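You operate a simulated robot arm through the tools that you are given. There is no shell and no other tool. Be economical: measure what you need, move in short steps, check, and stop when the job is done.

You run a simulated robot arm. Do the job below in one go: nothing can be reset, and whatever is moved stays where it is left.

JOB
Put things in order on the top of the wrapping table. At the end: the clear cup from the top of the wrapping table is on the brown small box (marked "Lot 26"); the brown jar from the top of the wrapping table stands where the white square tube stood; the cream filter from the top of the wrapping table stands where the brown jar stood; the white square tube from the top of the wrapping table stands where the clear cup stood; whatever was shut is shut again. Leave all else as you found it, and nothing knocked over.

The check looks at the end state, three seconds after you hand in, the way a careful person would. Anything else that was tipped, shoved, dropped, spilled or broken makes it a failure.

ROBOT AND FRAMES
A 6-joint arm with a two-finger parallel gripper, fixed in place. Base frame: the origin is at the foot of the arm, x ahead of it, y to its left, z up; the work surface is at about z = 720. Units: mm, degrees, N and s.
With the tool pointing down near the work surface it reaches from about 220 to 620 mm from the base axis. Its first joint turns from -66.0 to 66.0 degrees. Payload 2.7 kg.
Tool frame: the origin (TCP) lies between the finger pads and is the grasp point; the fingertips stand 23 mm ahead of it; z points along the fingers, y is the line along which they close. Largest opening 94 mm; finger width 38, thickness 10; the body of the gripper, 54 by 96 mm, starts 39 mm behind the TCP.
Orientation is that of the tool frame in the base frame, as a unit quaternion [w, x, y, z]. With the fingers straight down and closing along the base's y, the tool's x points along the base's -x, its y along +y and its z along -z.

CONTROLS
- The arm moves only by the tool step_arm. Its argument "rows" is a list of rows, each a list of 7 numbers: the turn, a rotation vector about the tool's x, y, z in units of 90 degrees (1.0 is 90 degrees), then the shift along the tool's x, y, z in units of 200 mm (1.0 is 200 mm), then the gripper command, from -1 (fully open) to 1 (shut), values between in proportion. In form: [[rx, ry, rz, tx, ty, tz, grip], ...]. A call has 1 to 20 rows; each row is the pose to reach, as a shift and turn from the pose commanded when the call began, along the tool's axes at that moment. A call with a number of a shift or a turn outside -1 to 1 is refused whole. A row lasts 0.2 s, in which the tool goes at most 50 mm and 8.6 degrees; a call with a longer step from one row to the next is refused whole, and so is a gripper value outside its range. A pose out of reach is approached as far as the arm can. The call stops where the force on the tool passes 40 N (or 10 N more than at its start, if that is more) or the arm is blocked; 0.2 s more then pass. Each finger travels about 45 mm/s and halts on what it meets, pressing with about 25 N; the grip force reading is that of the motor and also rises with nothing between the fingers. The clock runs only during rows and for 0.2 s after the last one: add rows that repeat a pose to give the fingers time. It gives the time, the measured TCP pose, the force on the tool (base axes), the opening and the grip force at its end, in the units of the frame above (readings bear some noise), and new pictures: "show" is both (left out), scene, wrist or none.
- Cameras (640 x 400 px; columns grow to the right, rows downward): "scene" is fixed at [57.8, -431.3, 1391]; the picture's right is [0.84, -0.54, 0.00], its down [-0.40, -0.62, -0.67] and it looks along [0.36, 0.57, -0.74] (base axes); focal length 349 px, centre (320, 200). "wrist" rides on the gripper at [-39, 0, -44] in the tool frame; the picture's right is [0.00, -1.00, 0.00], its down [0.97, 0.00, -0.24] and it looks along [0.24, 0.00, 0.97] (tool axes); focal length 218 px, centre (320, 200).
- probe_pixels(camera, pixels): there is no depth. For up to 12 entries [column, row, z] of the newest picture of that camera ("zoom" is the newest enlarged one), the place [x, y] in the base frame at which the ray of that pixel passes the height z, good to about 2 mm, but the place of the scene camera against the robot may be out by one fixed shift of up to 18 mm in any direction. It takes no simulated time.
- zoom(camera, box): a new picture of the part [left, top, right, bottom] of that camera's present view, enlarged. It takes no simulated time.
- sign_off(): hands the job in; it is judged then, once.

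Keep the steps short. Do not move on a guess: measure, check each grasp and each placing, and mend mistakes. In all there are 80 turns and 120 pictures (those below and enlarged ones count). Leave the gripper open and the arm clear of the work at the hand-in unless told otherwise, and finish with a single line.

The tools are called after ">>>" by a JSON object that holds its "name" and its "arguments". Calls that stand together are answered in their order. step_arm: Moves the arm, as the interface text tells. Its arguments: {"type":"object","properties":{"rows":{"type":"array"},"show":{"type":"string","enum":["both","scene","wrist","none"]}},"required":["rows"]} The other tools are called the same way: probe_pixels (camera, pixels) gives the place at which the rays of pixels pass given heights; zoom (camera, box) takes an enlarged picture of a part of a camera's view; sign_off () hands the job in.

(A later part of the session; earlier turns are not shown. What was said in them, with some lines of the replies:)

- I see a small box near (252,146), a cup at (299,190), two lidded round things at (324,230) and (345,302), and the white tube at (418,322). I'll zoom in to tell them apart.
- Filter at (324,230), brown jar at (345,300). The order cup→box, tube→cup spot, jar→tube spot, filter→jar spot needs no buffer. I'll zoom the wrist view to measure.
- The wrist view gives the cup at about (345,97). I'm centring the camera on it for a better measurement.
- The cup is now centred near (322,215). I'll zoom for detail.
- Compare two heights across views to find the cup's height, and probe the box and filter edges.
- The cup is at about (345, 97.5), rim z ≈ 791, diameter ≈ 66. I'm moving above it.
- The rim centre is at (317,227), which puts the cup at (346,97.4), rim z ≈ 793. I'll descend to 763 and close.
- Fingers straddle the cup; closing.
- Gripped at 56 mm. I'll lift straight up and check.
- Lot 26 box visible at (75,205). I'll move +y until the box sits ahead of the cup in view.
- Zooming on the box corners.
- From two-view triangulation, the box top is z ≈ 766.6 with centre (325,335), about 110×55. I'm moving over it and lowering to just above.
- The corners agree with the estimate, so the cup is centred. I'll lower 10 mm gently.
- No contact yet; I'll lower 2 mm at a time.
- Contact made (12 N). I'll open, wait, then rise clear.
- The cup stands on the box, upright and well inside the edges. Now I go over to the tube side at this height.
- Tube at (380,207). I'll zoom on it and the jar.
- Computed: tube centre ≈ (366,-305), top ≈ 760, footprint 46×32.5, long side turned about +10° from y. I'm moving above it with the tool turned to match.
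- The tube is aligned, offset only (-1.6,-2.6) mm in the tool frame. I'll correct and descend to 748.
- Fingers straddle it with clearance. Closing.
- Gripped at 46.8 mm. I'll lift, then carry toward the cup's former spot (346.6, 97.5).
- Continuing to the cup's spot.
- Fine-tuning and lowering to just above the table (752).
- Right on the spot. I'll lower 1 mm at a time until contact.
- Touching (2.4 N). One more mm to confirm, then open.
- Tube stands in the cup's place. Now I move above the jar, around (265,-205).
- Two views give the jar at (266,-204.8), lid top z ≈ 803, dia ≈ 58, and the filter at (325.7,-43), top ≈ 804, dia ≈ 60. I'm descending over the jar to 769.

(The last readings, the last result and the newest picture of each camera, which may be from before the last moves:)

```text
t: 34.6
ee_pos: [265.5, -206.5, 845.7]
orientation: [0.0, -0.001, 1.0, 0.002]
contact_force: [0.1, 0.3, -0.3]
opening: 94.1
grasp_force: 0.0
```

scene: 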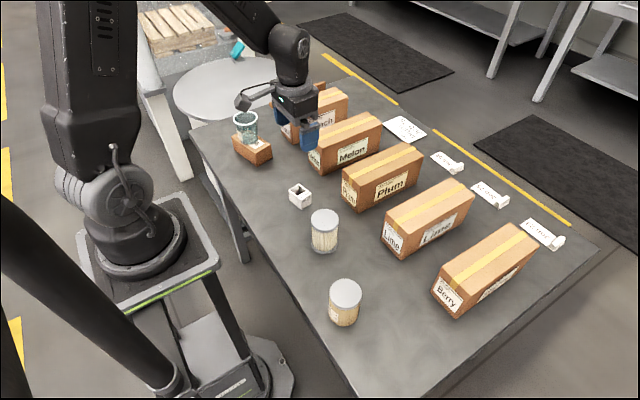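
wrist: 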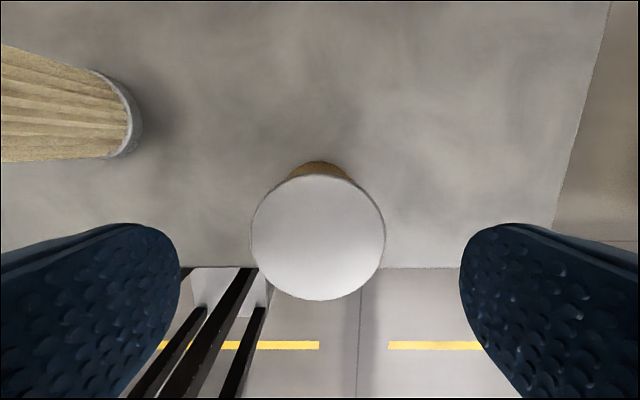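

The jar is centred within 1 mm. I'll descend to ~769 and close.

>>> {"name": "step_arm", "arguments": {"rows": [[0, 0, 0, -0.003, 0.004, 0.1, -1], [0, 0, 0, -0.003, 0.004, 0.2, -1], [0, 0, 0, -0.003, 0.004, 0.3, -1], [0, 0, 0, -0.003, 0.004, 0.38, -1], [0, 0, 0, -0.003, 0.004, 0.38, -1], [0, 0, 0, -0.003, 0.004, 0.38, 0], [0, 0, 0, -0.003, 0.004, 0.38, 0.3], [0, 0, 0, -0.003, 0.004, 0.38, 0.3], [0, 0, 0, -0.003, 0.004, 0.38, 0.3], [0, 0, 0, -0.003, 0.004, 0.38, 0.3]], "show": "both"}}

```text
t: 36.8
ee_pos: [267.9, -204.5, 771.9]
orientation: [0.0, 0.0, 1.0, 0.001]
contact_force: [0.2, 0.0, -0.8]
opening: 57.3
grasp_force: 25.4
```

scene: 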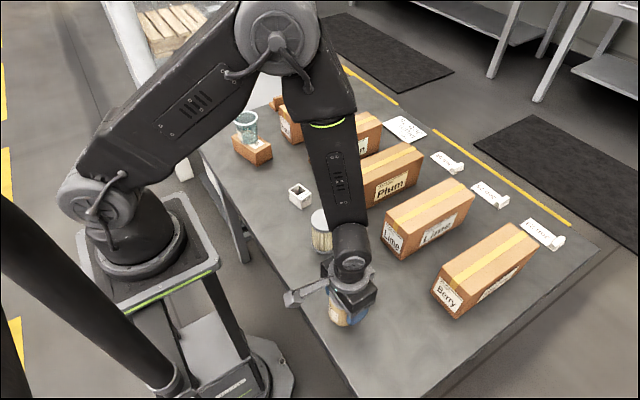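
wrist: 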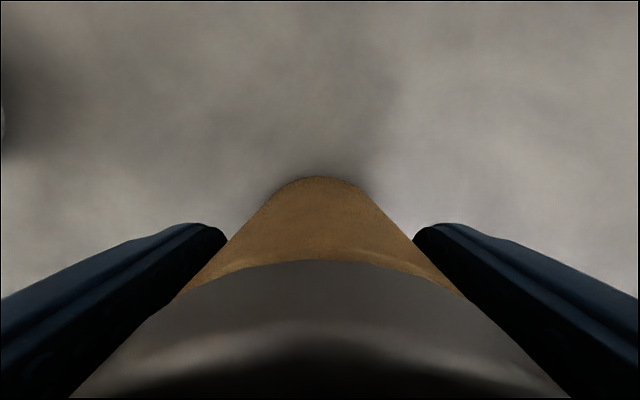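

Held at 57.3 mm. Lifting slowly.

>>> {"name": "step_arm", "arguments": {"rows": [[0, 0, 0, 0, 0, -0.03, 0.4], [0, 0, 0, 0, 0, -0.1, 0.4], [0, 0, 0, 0, 0, -0.2, 0.4], [0, 0, 0, 0, 0, -0.35, 0.4], [0, 0, 0, 0, 0, -0.5, 0.4], [0, 0, 0, 0, 0, -0.6, 0.4], [0, 0, 0, 0, 0, -0.6, 0.4]], "show": "both"}}

```text
t: 38.4
ee_pos: [265.7, -205.9, 891.6]
orientation: [-0.001, -0.002, 1.0, 0.001]
contact_force: [0.3, -0.1, -2.0]
opening: 57.6
grasp_force: 25.1
```

scene: 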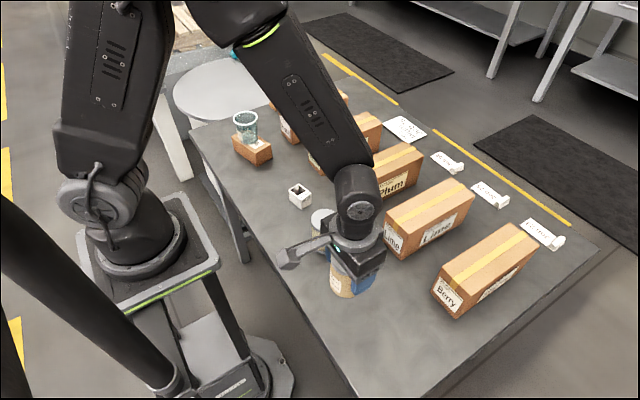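
wrist: 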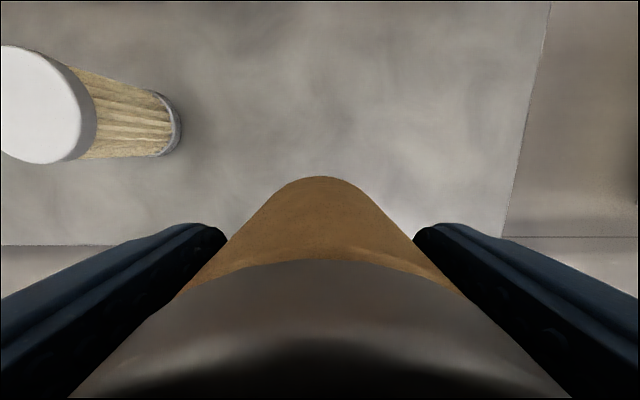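

No slip. Carrying to the tube's former spot (367,-305.5).

>>> {"name": "step_arm", "arguments": {"rows": [[0, 0, 0, -0.1, -0.1, 0, 0.4], [0, 0, 0, -0.2, -0.2, 0, 0.4], [0, 0, 0, -0.3, -0.3, 0, 0.4], [0, 0, 0, -0.4, -0.4, 0, 0.4], [0, 0, 0, -0.503, -0.5, 0, 0.4], [0, 0, 0, -0.503, -0.5, 0.15, 0.4], [0, 0, 0, -0.503, -0.5, 0.35, 0.4], [0, 0, 0, -0.503, -0.5, 0.5, 0.4], [0, 0, 0, -0.503, -0.5, 0.5, 0.4]], "show": "both"}}

```text
t: 40.4
ee_pos: [370.1, -304.4, 792.0]
orientation: [0.001, -0.001, 1.0, 0.0]
contact_force: [0.1, 0.2, -1.4]
opening: 57.7
grasp_force: 25.3
```

scene: 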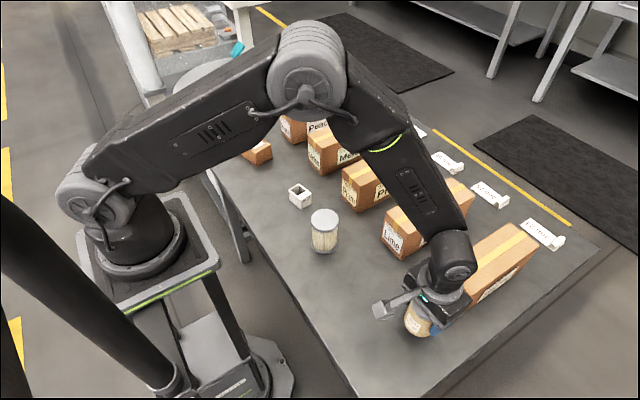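
wrist: 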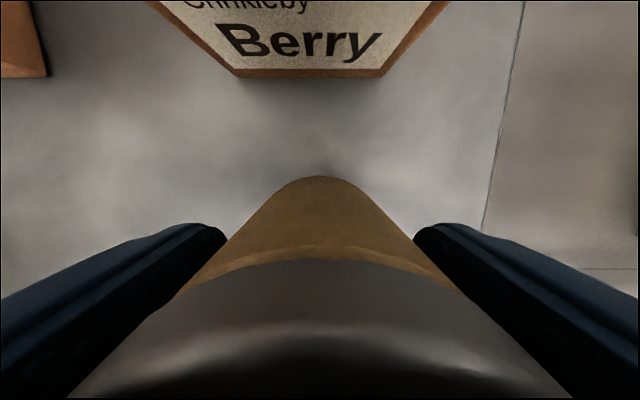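

Lowering to just above the table.

>>> {"name": "step_arm", "arguments": {"rows": [[0, 0, 0, 0.005, -0.003, 0.05, 0.4], [0, 0, 0, 0.005, -0.003, 0.09, 0.4], [0, 0, 0, 0.005, -0.003, 0.09, 0.4]], "show": "none"}}

>>> {"name": "step_arm", "arguments": {"rows": [[0, 0, 0, 0, 0, 0.005, 0.4], [0, 0, 0, 0, 0, 0.01, 0.4]], "show": "none"}}

```text
t: 41.2
ee_pos: [367.0, -306.2, 774.9]
orientation: [0.0, -0.002, 1.0, 0.0]
contact_force: [1.1, 0.2, -1.8]
opening: 57.6
grasp_force: 25.1
```

```text
t: 41.8
ee_pos: [366.1, -305.8, 773.7]
orientation: [0.001, -0.001, 1.0, 0.001]
contact_force: [0.3, 0.0, -0.6]
opening: 57.7
grasp_force: 25.4
```

>>> {"name": "step_arm", "arguments": {"rows": [[0, 0, 0, 0, 0, 0.005, 0.4], [0, 0, 0, 0, 0, 0.008, 0.4]], "show": "none"}}

```text
t: 42.4
ee_pos: [367.2, -306.0, 771.8]
orientation: [0.001, -0.001, 1.0, 0.0]
contact_force: [-1.0, -1.4, 3.4]
opening: 57.6
grasp_force: 24.8
```

Contact beginning (from -1.5 to +3.4 N). A final 0.6 mm, then release and rise.

>>> {"name": "step_arm", "arguments": {"rows": [[0, 0, 0, 0, 0, 0.003, 0.4], [0, 0, 0, 0, 0, 0.003, 0.4]], "show": "none"}}

>>> {"name": "step_arm", "arguments": {"rows": [[0, 0, 0, 0, 0, 0, -0.3], [0, 0, 0, 0, 0, 0, -0.6], [0, 0, 0, 0, 0, 0, -1], [0, 0, 0, 0, 0, 0, -1], [0, 0, 0, 0, 0, 0, -1]], "show": "wrist"}}

>>> {"name": "step_arm", "arguments": {"rows": [[0, 0, 0, 0, 0, -0.1, -1], [0, 0, 0, 0, 0, -0.3, -1], [0, 0, 0, 0, 0, -0.5, -1], [0, 0, 0, 0, 0, -0.7, -1], [0, 0, 0, 0, 0, -0.9, -1], [0, 0, 0, 0, 0, -0.9, -1]], "show": "both"}}

```text
t: 43.0
ee_pos: [366.3, -305.4, 770.9]
orientation: [0.001, 0.0, 1.0, 0.0]
contact_force: [-5.6, 2.4, 17.2]
opening: 57.6
grasp_force: 24.7
```

```text
t: 44.2
ee_pos: [366.4, -306.1, 770.9]
orientation: [0.001, -0.002, 1.0, 0.0]
contact_force: [0.1, -0.5, 0.0]
opening: 94.0
grasp_force: 0.0
```

wrist: 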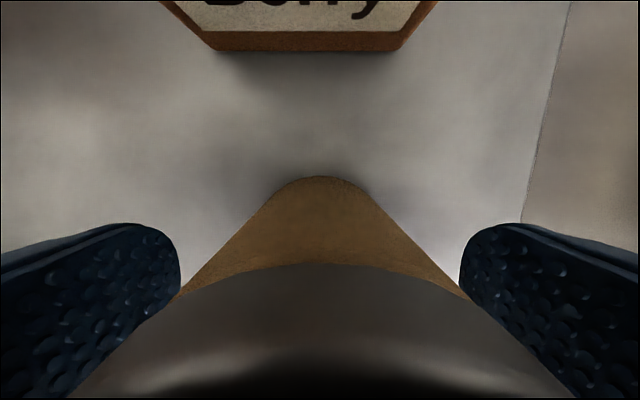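

```text
t: 45.6
ee_pos: [365.6, -305.8, 950.6]
orientation: [0.0, -0.001, 1.0, 0.0]
contact_force: [0.1, -0.9, 0.4]
opening: 94.0
grasp_force: 0.1
```

scene: 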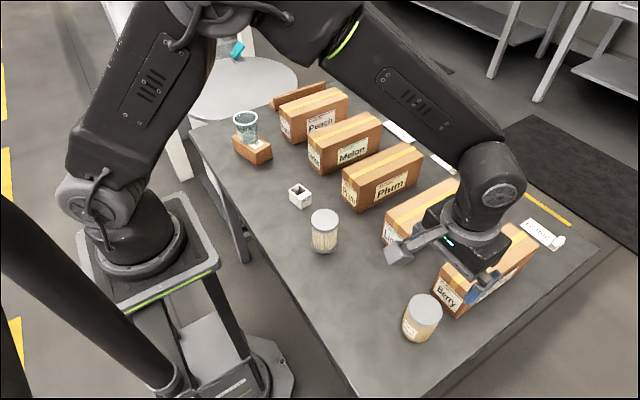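
wrist: 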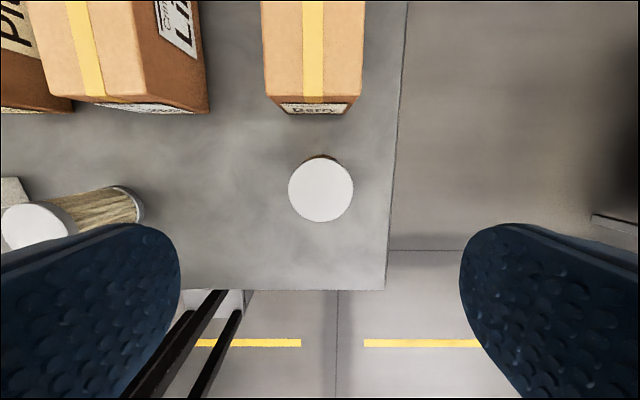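

Jar is standing at the tube's spot. Now to above the filter (325.7,-43).

>>> {"name": "step_arm", "arguments": {"rows": [[0, 0, 0, 0.03, 0.2, 0, -1], [0, 0, 0, 0.07, 0.4, 0, -1], [0, 0, 0, 0.1, 0.6, 0, -1], [0, 0, 0, 0.14, 0.8, 0, -1], [0, 0, 0, 0.17, 1.0, 0, -1]], "show": "none"}}

>>> {"name": "step_arm", "arguments": {"rows": [[0, 0, 0, 0.03, 0.16, 0, -1], [0, 0, 0, 0.03, 0.314, 0, -1], [0, 0, 0, 0.03, 0.314, 0.2, -1], [0, 0, 0, 0.03, 0.314, 0.4, -1], [0, 0, 0, 0.03, 0.314, 0.5, -1], [0, 0, 0, 0.03, 0.314, 0.5, -1]], "show": "wrist"}}

```text
t: 46.8
ee_pos: [332.8, -105.0, 949.9]
orientation: [0.0, 0.001, 1.0, 0.0]
contact_force: [-0.3, -0.1, -0.4]
opening: 93.9
grasp_force: 0.1
```

```text
t: 48.2
ee_pos: [324.5, -44.2, 852.2]
orientation: [0.0, -0.001, 1.0, 0.002]
contact_force: [-0.6, 0.3, -0.8]
opening: 94.0
grasp_force: 0.0
```

wrist: 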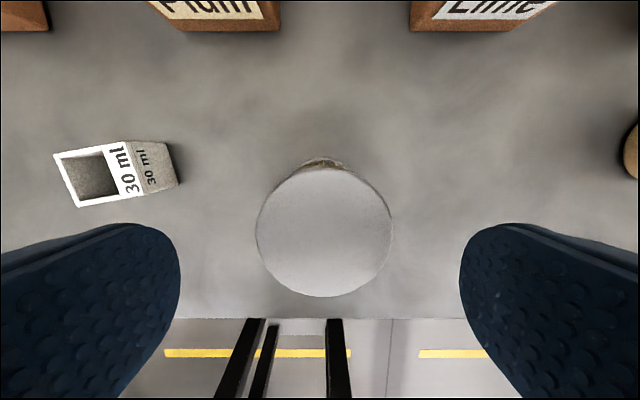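

The filter is at (326.3,-45.5). I'll descend so the pads take the upper cap (TCP ≈ 788) and close.

>>> {"name": "step_arm", "arguments": {"rows": [[0, 0, 0, -0.008, -0.007, 0.1, -1], [0, 0, 0, -0.008, -0.007, 0.2, -1], [0, 0, 0, -0.008, -0.007, 0.3, -1], [0, 0, 0, -0.008, -0.007, 0.32, -1], [0, 0, 0, -0.008, -0.007, 0.32, -1], [0, 0, 0, -0.008, -0.007, 0.32, 0], [0, 0, 0, -0.008, -0.007, 0.32, 0.3], [0, 0, 0, -0.008, -0.007, 0.32, 0.3], [0, 0, 0, -0.008, -0.007, 0.32, 0.3], [0, 0, 0, -0.008, -0.007, 0.32, 0.3]], "show": "both"}}

```text
t: 50.4
ee_pos: [327.1, -45.0, 787.4]
orientation: [-0.001, 0.0, 1.0, 0.001]
contact_force: [0.5, -0.7, 0.0]
opening: 58.9
grasp_force: 25.3
```

scene: 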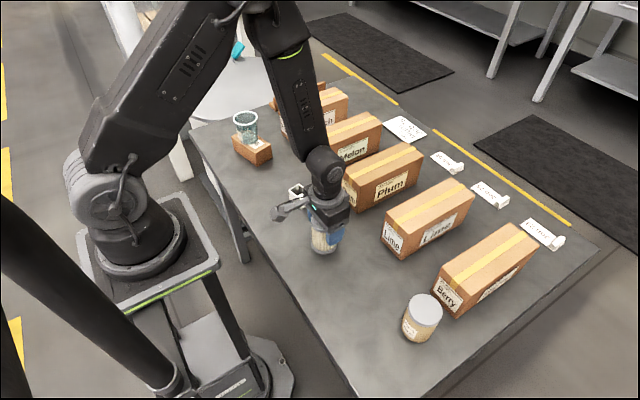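
wrist: 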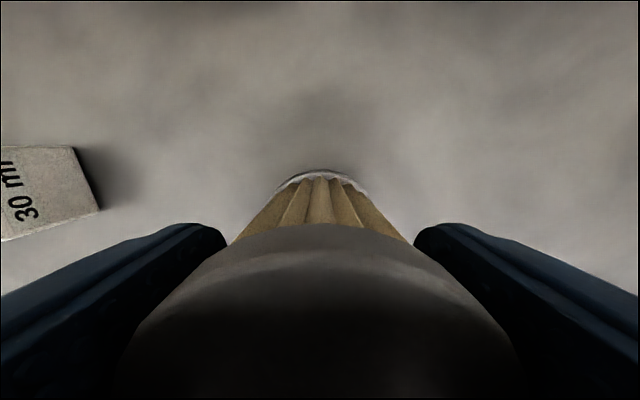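

Held at 58.9 mm on the cap. I'll lift and check.

>>> {"name": "step_arm", "arguments": {"rows": [[0, 0, 0, 0, 0, -0.03, 0.4], [0, 0, 0, 0, 0, -0.1, 0.4], [0, 0, 0, 0, 0, -0.2, 0.4], [0, 0, 0, 0, 0, -0.35, 0.4], [0, 0, 0, 0, 0, -0.5, 0.4], [0, 0, 0, 0, 0, -0.5, 0.4]], "show": "both"}}

```text
t: 51.8
ee_pos: [329.3, -46.1, 888.1]
orientation: [0.0, -0.002, 1.0, 0.001]
contact_force: [0.0, -0.2, -1.5]
opening: 59.0
grasp_force: 25.0
```

scene: 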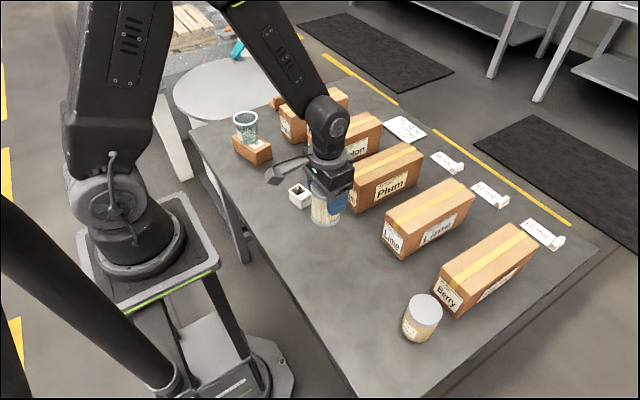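
wrist: 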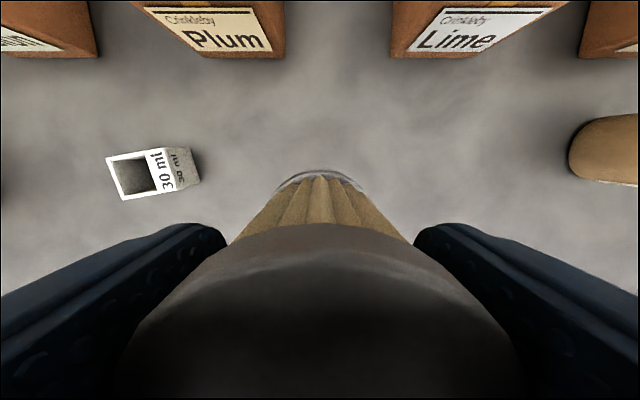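

Securely held. Carrying to the jar's former spot (266.3,-205).

>>> {"name": "step_arm", "arguments": {"rows": [[0, 0, 0, 0.06, -0.16, 0, 0.4], [0, 0, 0, 0.12, -0.32, 0, 0.4], [0, 0, 0, 0.18, -0.48, 0, 0.4], [0, 0, 0, 0.24, -0.64, 0, 0.4], [0, 0, 0, 0.305, -0.7975, 0, 0.4], [0, 0, 0, 0.305, -0.7975, 0.15, 0.4], [0, 0, 0, 0.305, -0.7975, 0.3, 0.4], [0, 0, 0, 0.305, -0.7975, 0.45, 0.4], [0, 0, 0, 0.305, -0.7975, 0.45, 0.4]], "show": "both"}}

```text
t: 53.8
ee_pos: [269.2, -202.2, 795.1]
orientation: [0.0, 0.0, 1.0, 0.001]
contact_force: [-1.3, -0.4, -0.5]
opening: 58.8
grasp_force: 24.7
```

scene: 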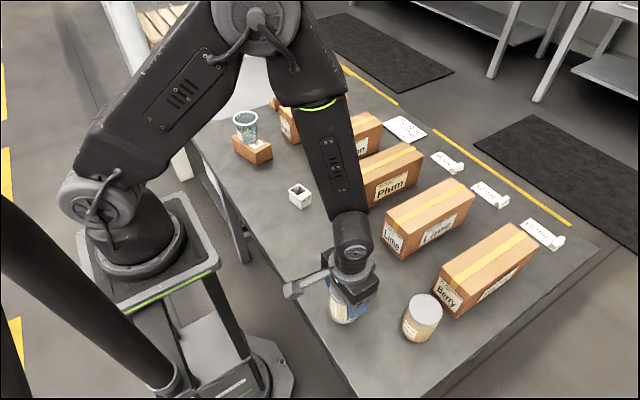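
wrist: 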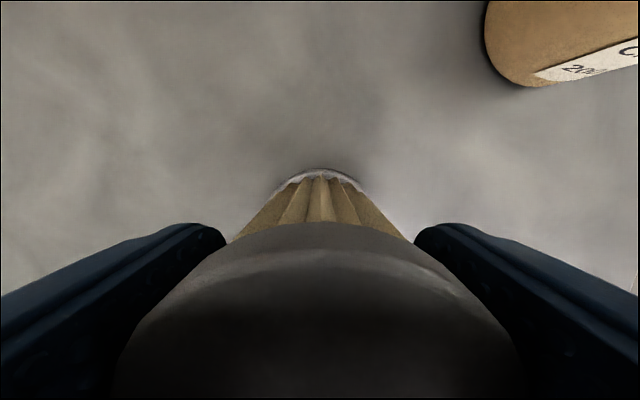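

Small correction, then down in steps to contact.

>>> {"name": "step_arm", "arguments": {"rows": [[0, 0, 0, 0.008, -0.009, 0.015, 0.4], [0, 0, 0, 0.008, -0.009, 0.025, 0.4], [0, 0, 0, 0.008, -0.009, 0.025, 0.4]], "show": "none"}}

>>> {"name": "step_arm", "arguments": {"rows": [[0, 0, 0, 0, 0, 0.005, 0.4], [0, 0, 0, 0, 0, 0.008, 0.4]], "show": "none"}}

```text
t: 54.6
ee_pos: [266.2, -204.5, 790.5]
orientation: [0.0, -0.001, 1.0, 0.001]
contact_force: [0.2, -0.1, -0.6]
opening: 59.0
grasp_force: 25.2
```

```text
t: 55.2
ee_pos: [265.8, -205.4, 789.4]
orientation: [0.001, 0.0, 1.0, 0.001]
contact_force: [0.2, 0.5, -1.3]
opening: 59.3
grasp_force: 24.7
```

>>> {"name": "step_arm", "arguments": {"rows": [[0, 0, 0, 0, 0, 0.005, 0.4], [0, 0, 0, 0, 0, 0.005, 0.4]], "show": "none"}}

>>> {"name": "step_arm", "arguments": {"rows": [[0, 0, 0, 0, 0, 0.004, 0.4], [0, 0, 0, 0, 0, 0.004, 0.4]], "show": "none"}}

```text
t: 55.8
ee_pos: [264.5, -204.5, 788.8]
orientation: [0.0, -0.001, 1.0, 0.001]
contact_force: [-0.1, 0.2, -1.1]
opening: 59.1
grasp_force: 24.6
```

```text
t: 56.4
ee_pos: [265.6, -205.3, 789.5]
orientation: [0.0, -0.001, 1.0, 0.001]
contact_force: [0.2, 0.4, -0.6]
opening: 59.1
grasp_force: 25.2
```

No contact yet; continuing.

>>> {"name": "step_arm", "arguments": {"rows": [[0, 0, 0, 0, 0, 0.004, 0.4], [0, 0, 0, 0, 0, 0.004, 0.4]], "show": "none"}}

>>> {"name": "step_arm", "arguments": {"rows": [[0, 0, 0, 0, 0, 0.004, 0.4], [0, 0, 0, 0, 0, 0.004, 0.4]], "show": "none"}}

```text
t: 57.0
ee_pos: [265.3, -204.9, 788.1]
orientation: [0.0, -0.001, 1.0, 0.001]
contact_force: [-0.4, 0.8, -0.6]
opening: 58.9
grasp_force: 25.5
```

```text
t: 57.6
ee_pos: [265.2, -205.6, 786.6]
orientation: [0.001, -0.002, 1.0, 0.0]
contact_force: [-3.5, 2.7, 19.0]
opening: 58.9
grasp_force: 24.8
```

Contact at 786.6 (19 N). Releasing and rising.

>>> {"name": "step_arm", "arguments": {"rows": [[0, 0, 0, 0, 0, 0, -0.3], [0, 0, 0, 0, 0, 0, -0.6], [0, 0, 0, 0, 0, 0, -1], [0, 0, 0, 0, 0, 0, -1], [0, 0, 0, 0, 0, 0, -1]], "show": "none"}}

>>> {"name": "step_arm", "arguments": {"rows": [[0, 0, 0, 0, 0, -0.1, -1], [0, 0, 0, 0, 0, -0.3, -1], [0, 0, 0, 0, 0, -0.5, -1], [0, 0, 0, 0, 0, -0.7, -1], [0, 0, 0, 0, 0, -0.85, -1], [0, 0, 0, 0, 0, -0.85, -1]], "show": "both"}}

>>> {"name": "step_arm", "arguments": {"rows": [[0, 0, 0, -0.1, 0.2, 0, -1], [0, 0, 0, -0.2, 0.4, 0, -1], [0, 0, 0, -0.3, 0.6, 0, -1], [0, 0, 0, -0.4, 0.8, 0, -1], [0, 0, 0, -0.5, 1.0, 0, -1], [0, 0, 0, -0.5, 1.0, 0, -1]], "show": "both"}}

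>>> {"name": "zoom", "arguments": {"camera": "scene", "box": [280, 170, 460, 360]}}

```text
t: 58.8
ee_pos: [265.2, -205.6, 786.3]
orientation: [0.001, -0.001, 1.0, 0.001]
contact_force: [-1.0, -0.5, 0.3]
opening: 94.1
grasp_force: 0.1
```

```text
t: 60.2
ee_pos: [264.3, -204.6, 957.4]
orientation: [0.0, -0.001, 1.0, 0.0]
contact_force: [0.4, -0.3, -0.5]
opening: 93.9
grasp_force: 0.1
```

scene: 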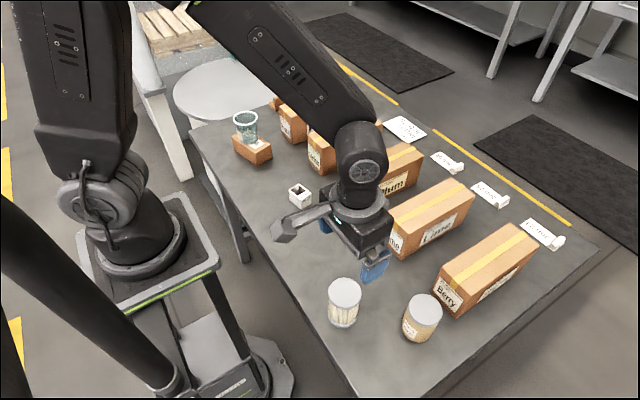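
wrist: 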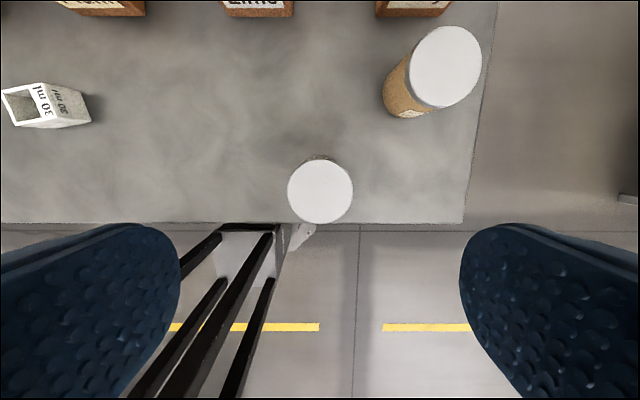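

```text
t: 61.6
ee_pos: [362.8, -4.7, 956.3]
orientation: [0.0, 0.0, 1.0, 0.0]
contact_force: [0.6, -0.1, -1.3]
opening: 94.0
grasp_force: 0.0
```

scene: 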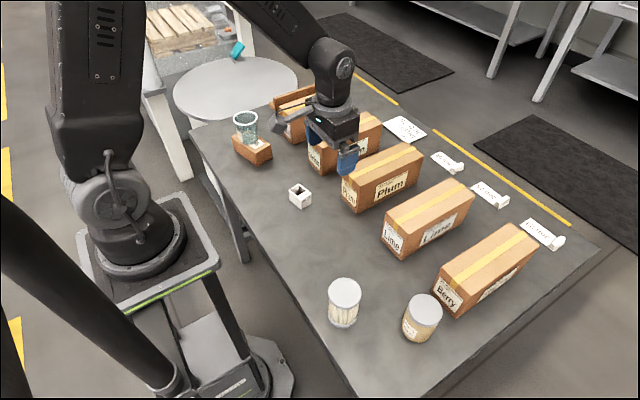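
wrist: 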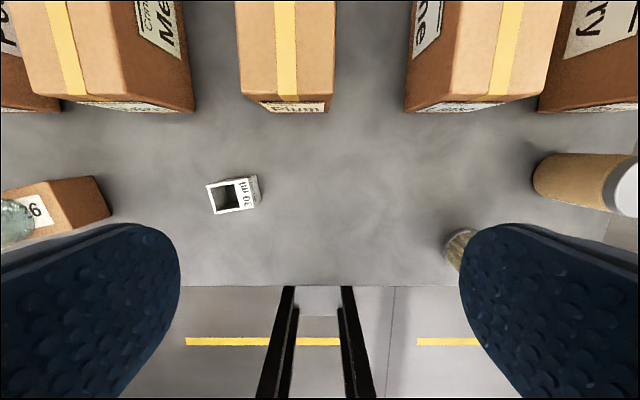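

```text
2.11 times, centred on (370, 265) of scene
```

zoom: 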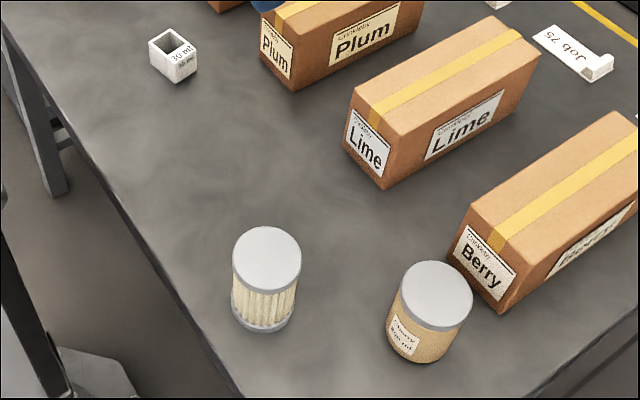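

All four pieces stand upright where they should, the jar's lid is still on, and the gripper is open and clear. Handing in.

>>> {"name": "sign_off", "arguments": {}}

```text
The job is handed in.
```

The cup is on the Lot 26 box, the tube is where the cup stood, the jar (lid still on) is where the tube stood, the filter is where the jar stood, and I saw nothing else moved or tipped.
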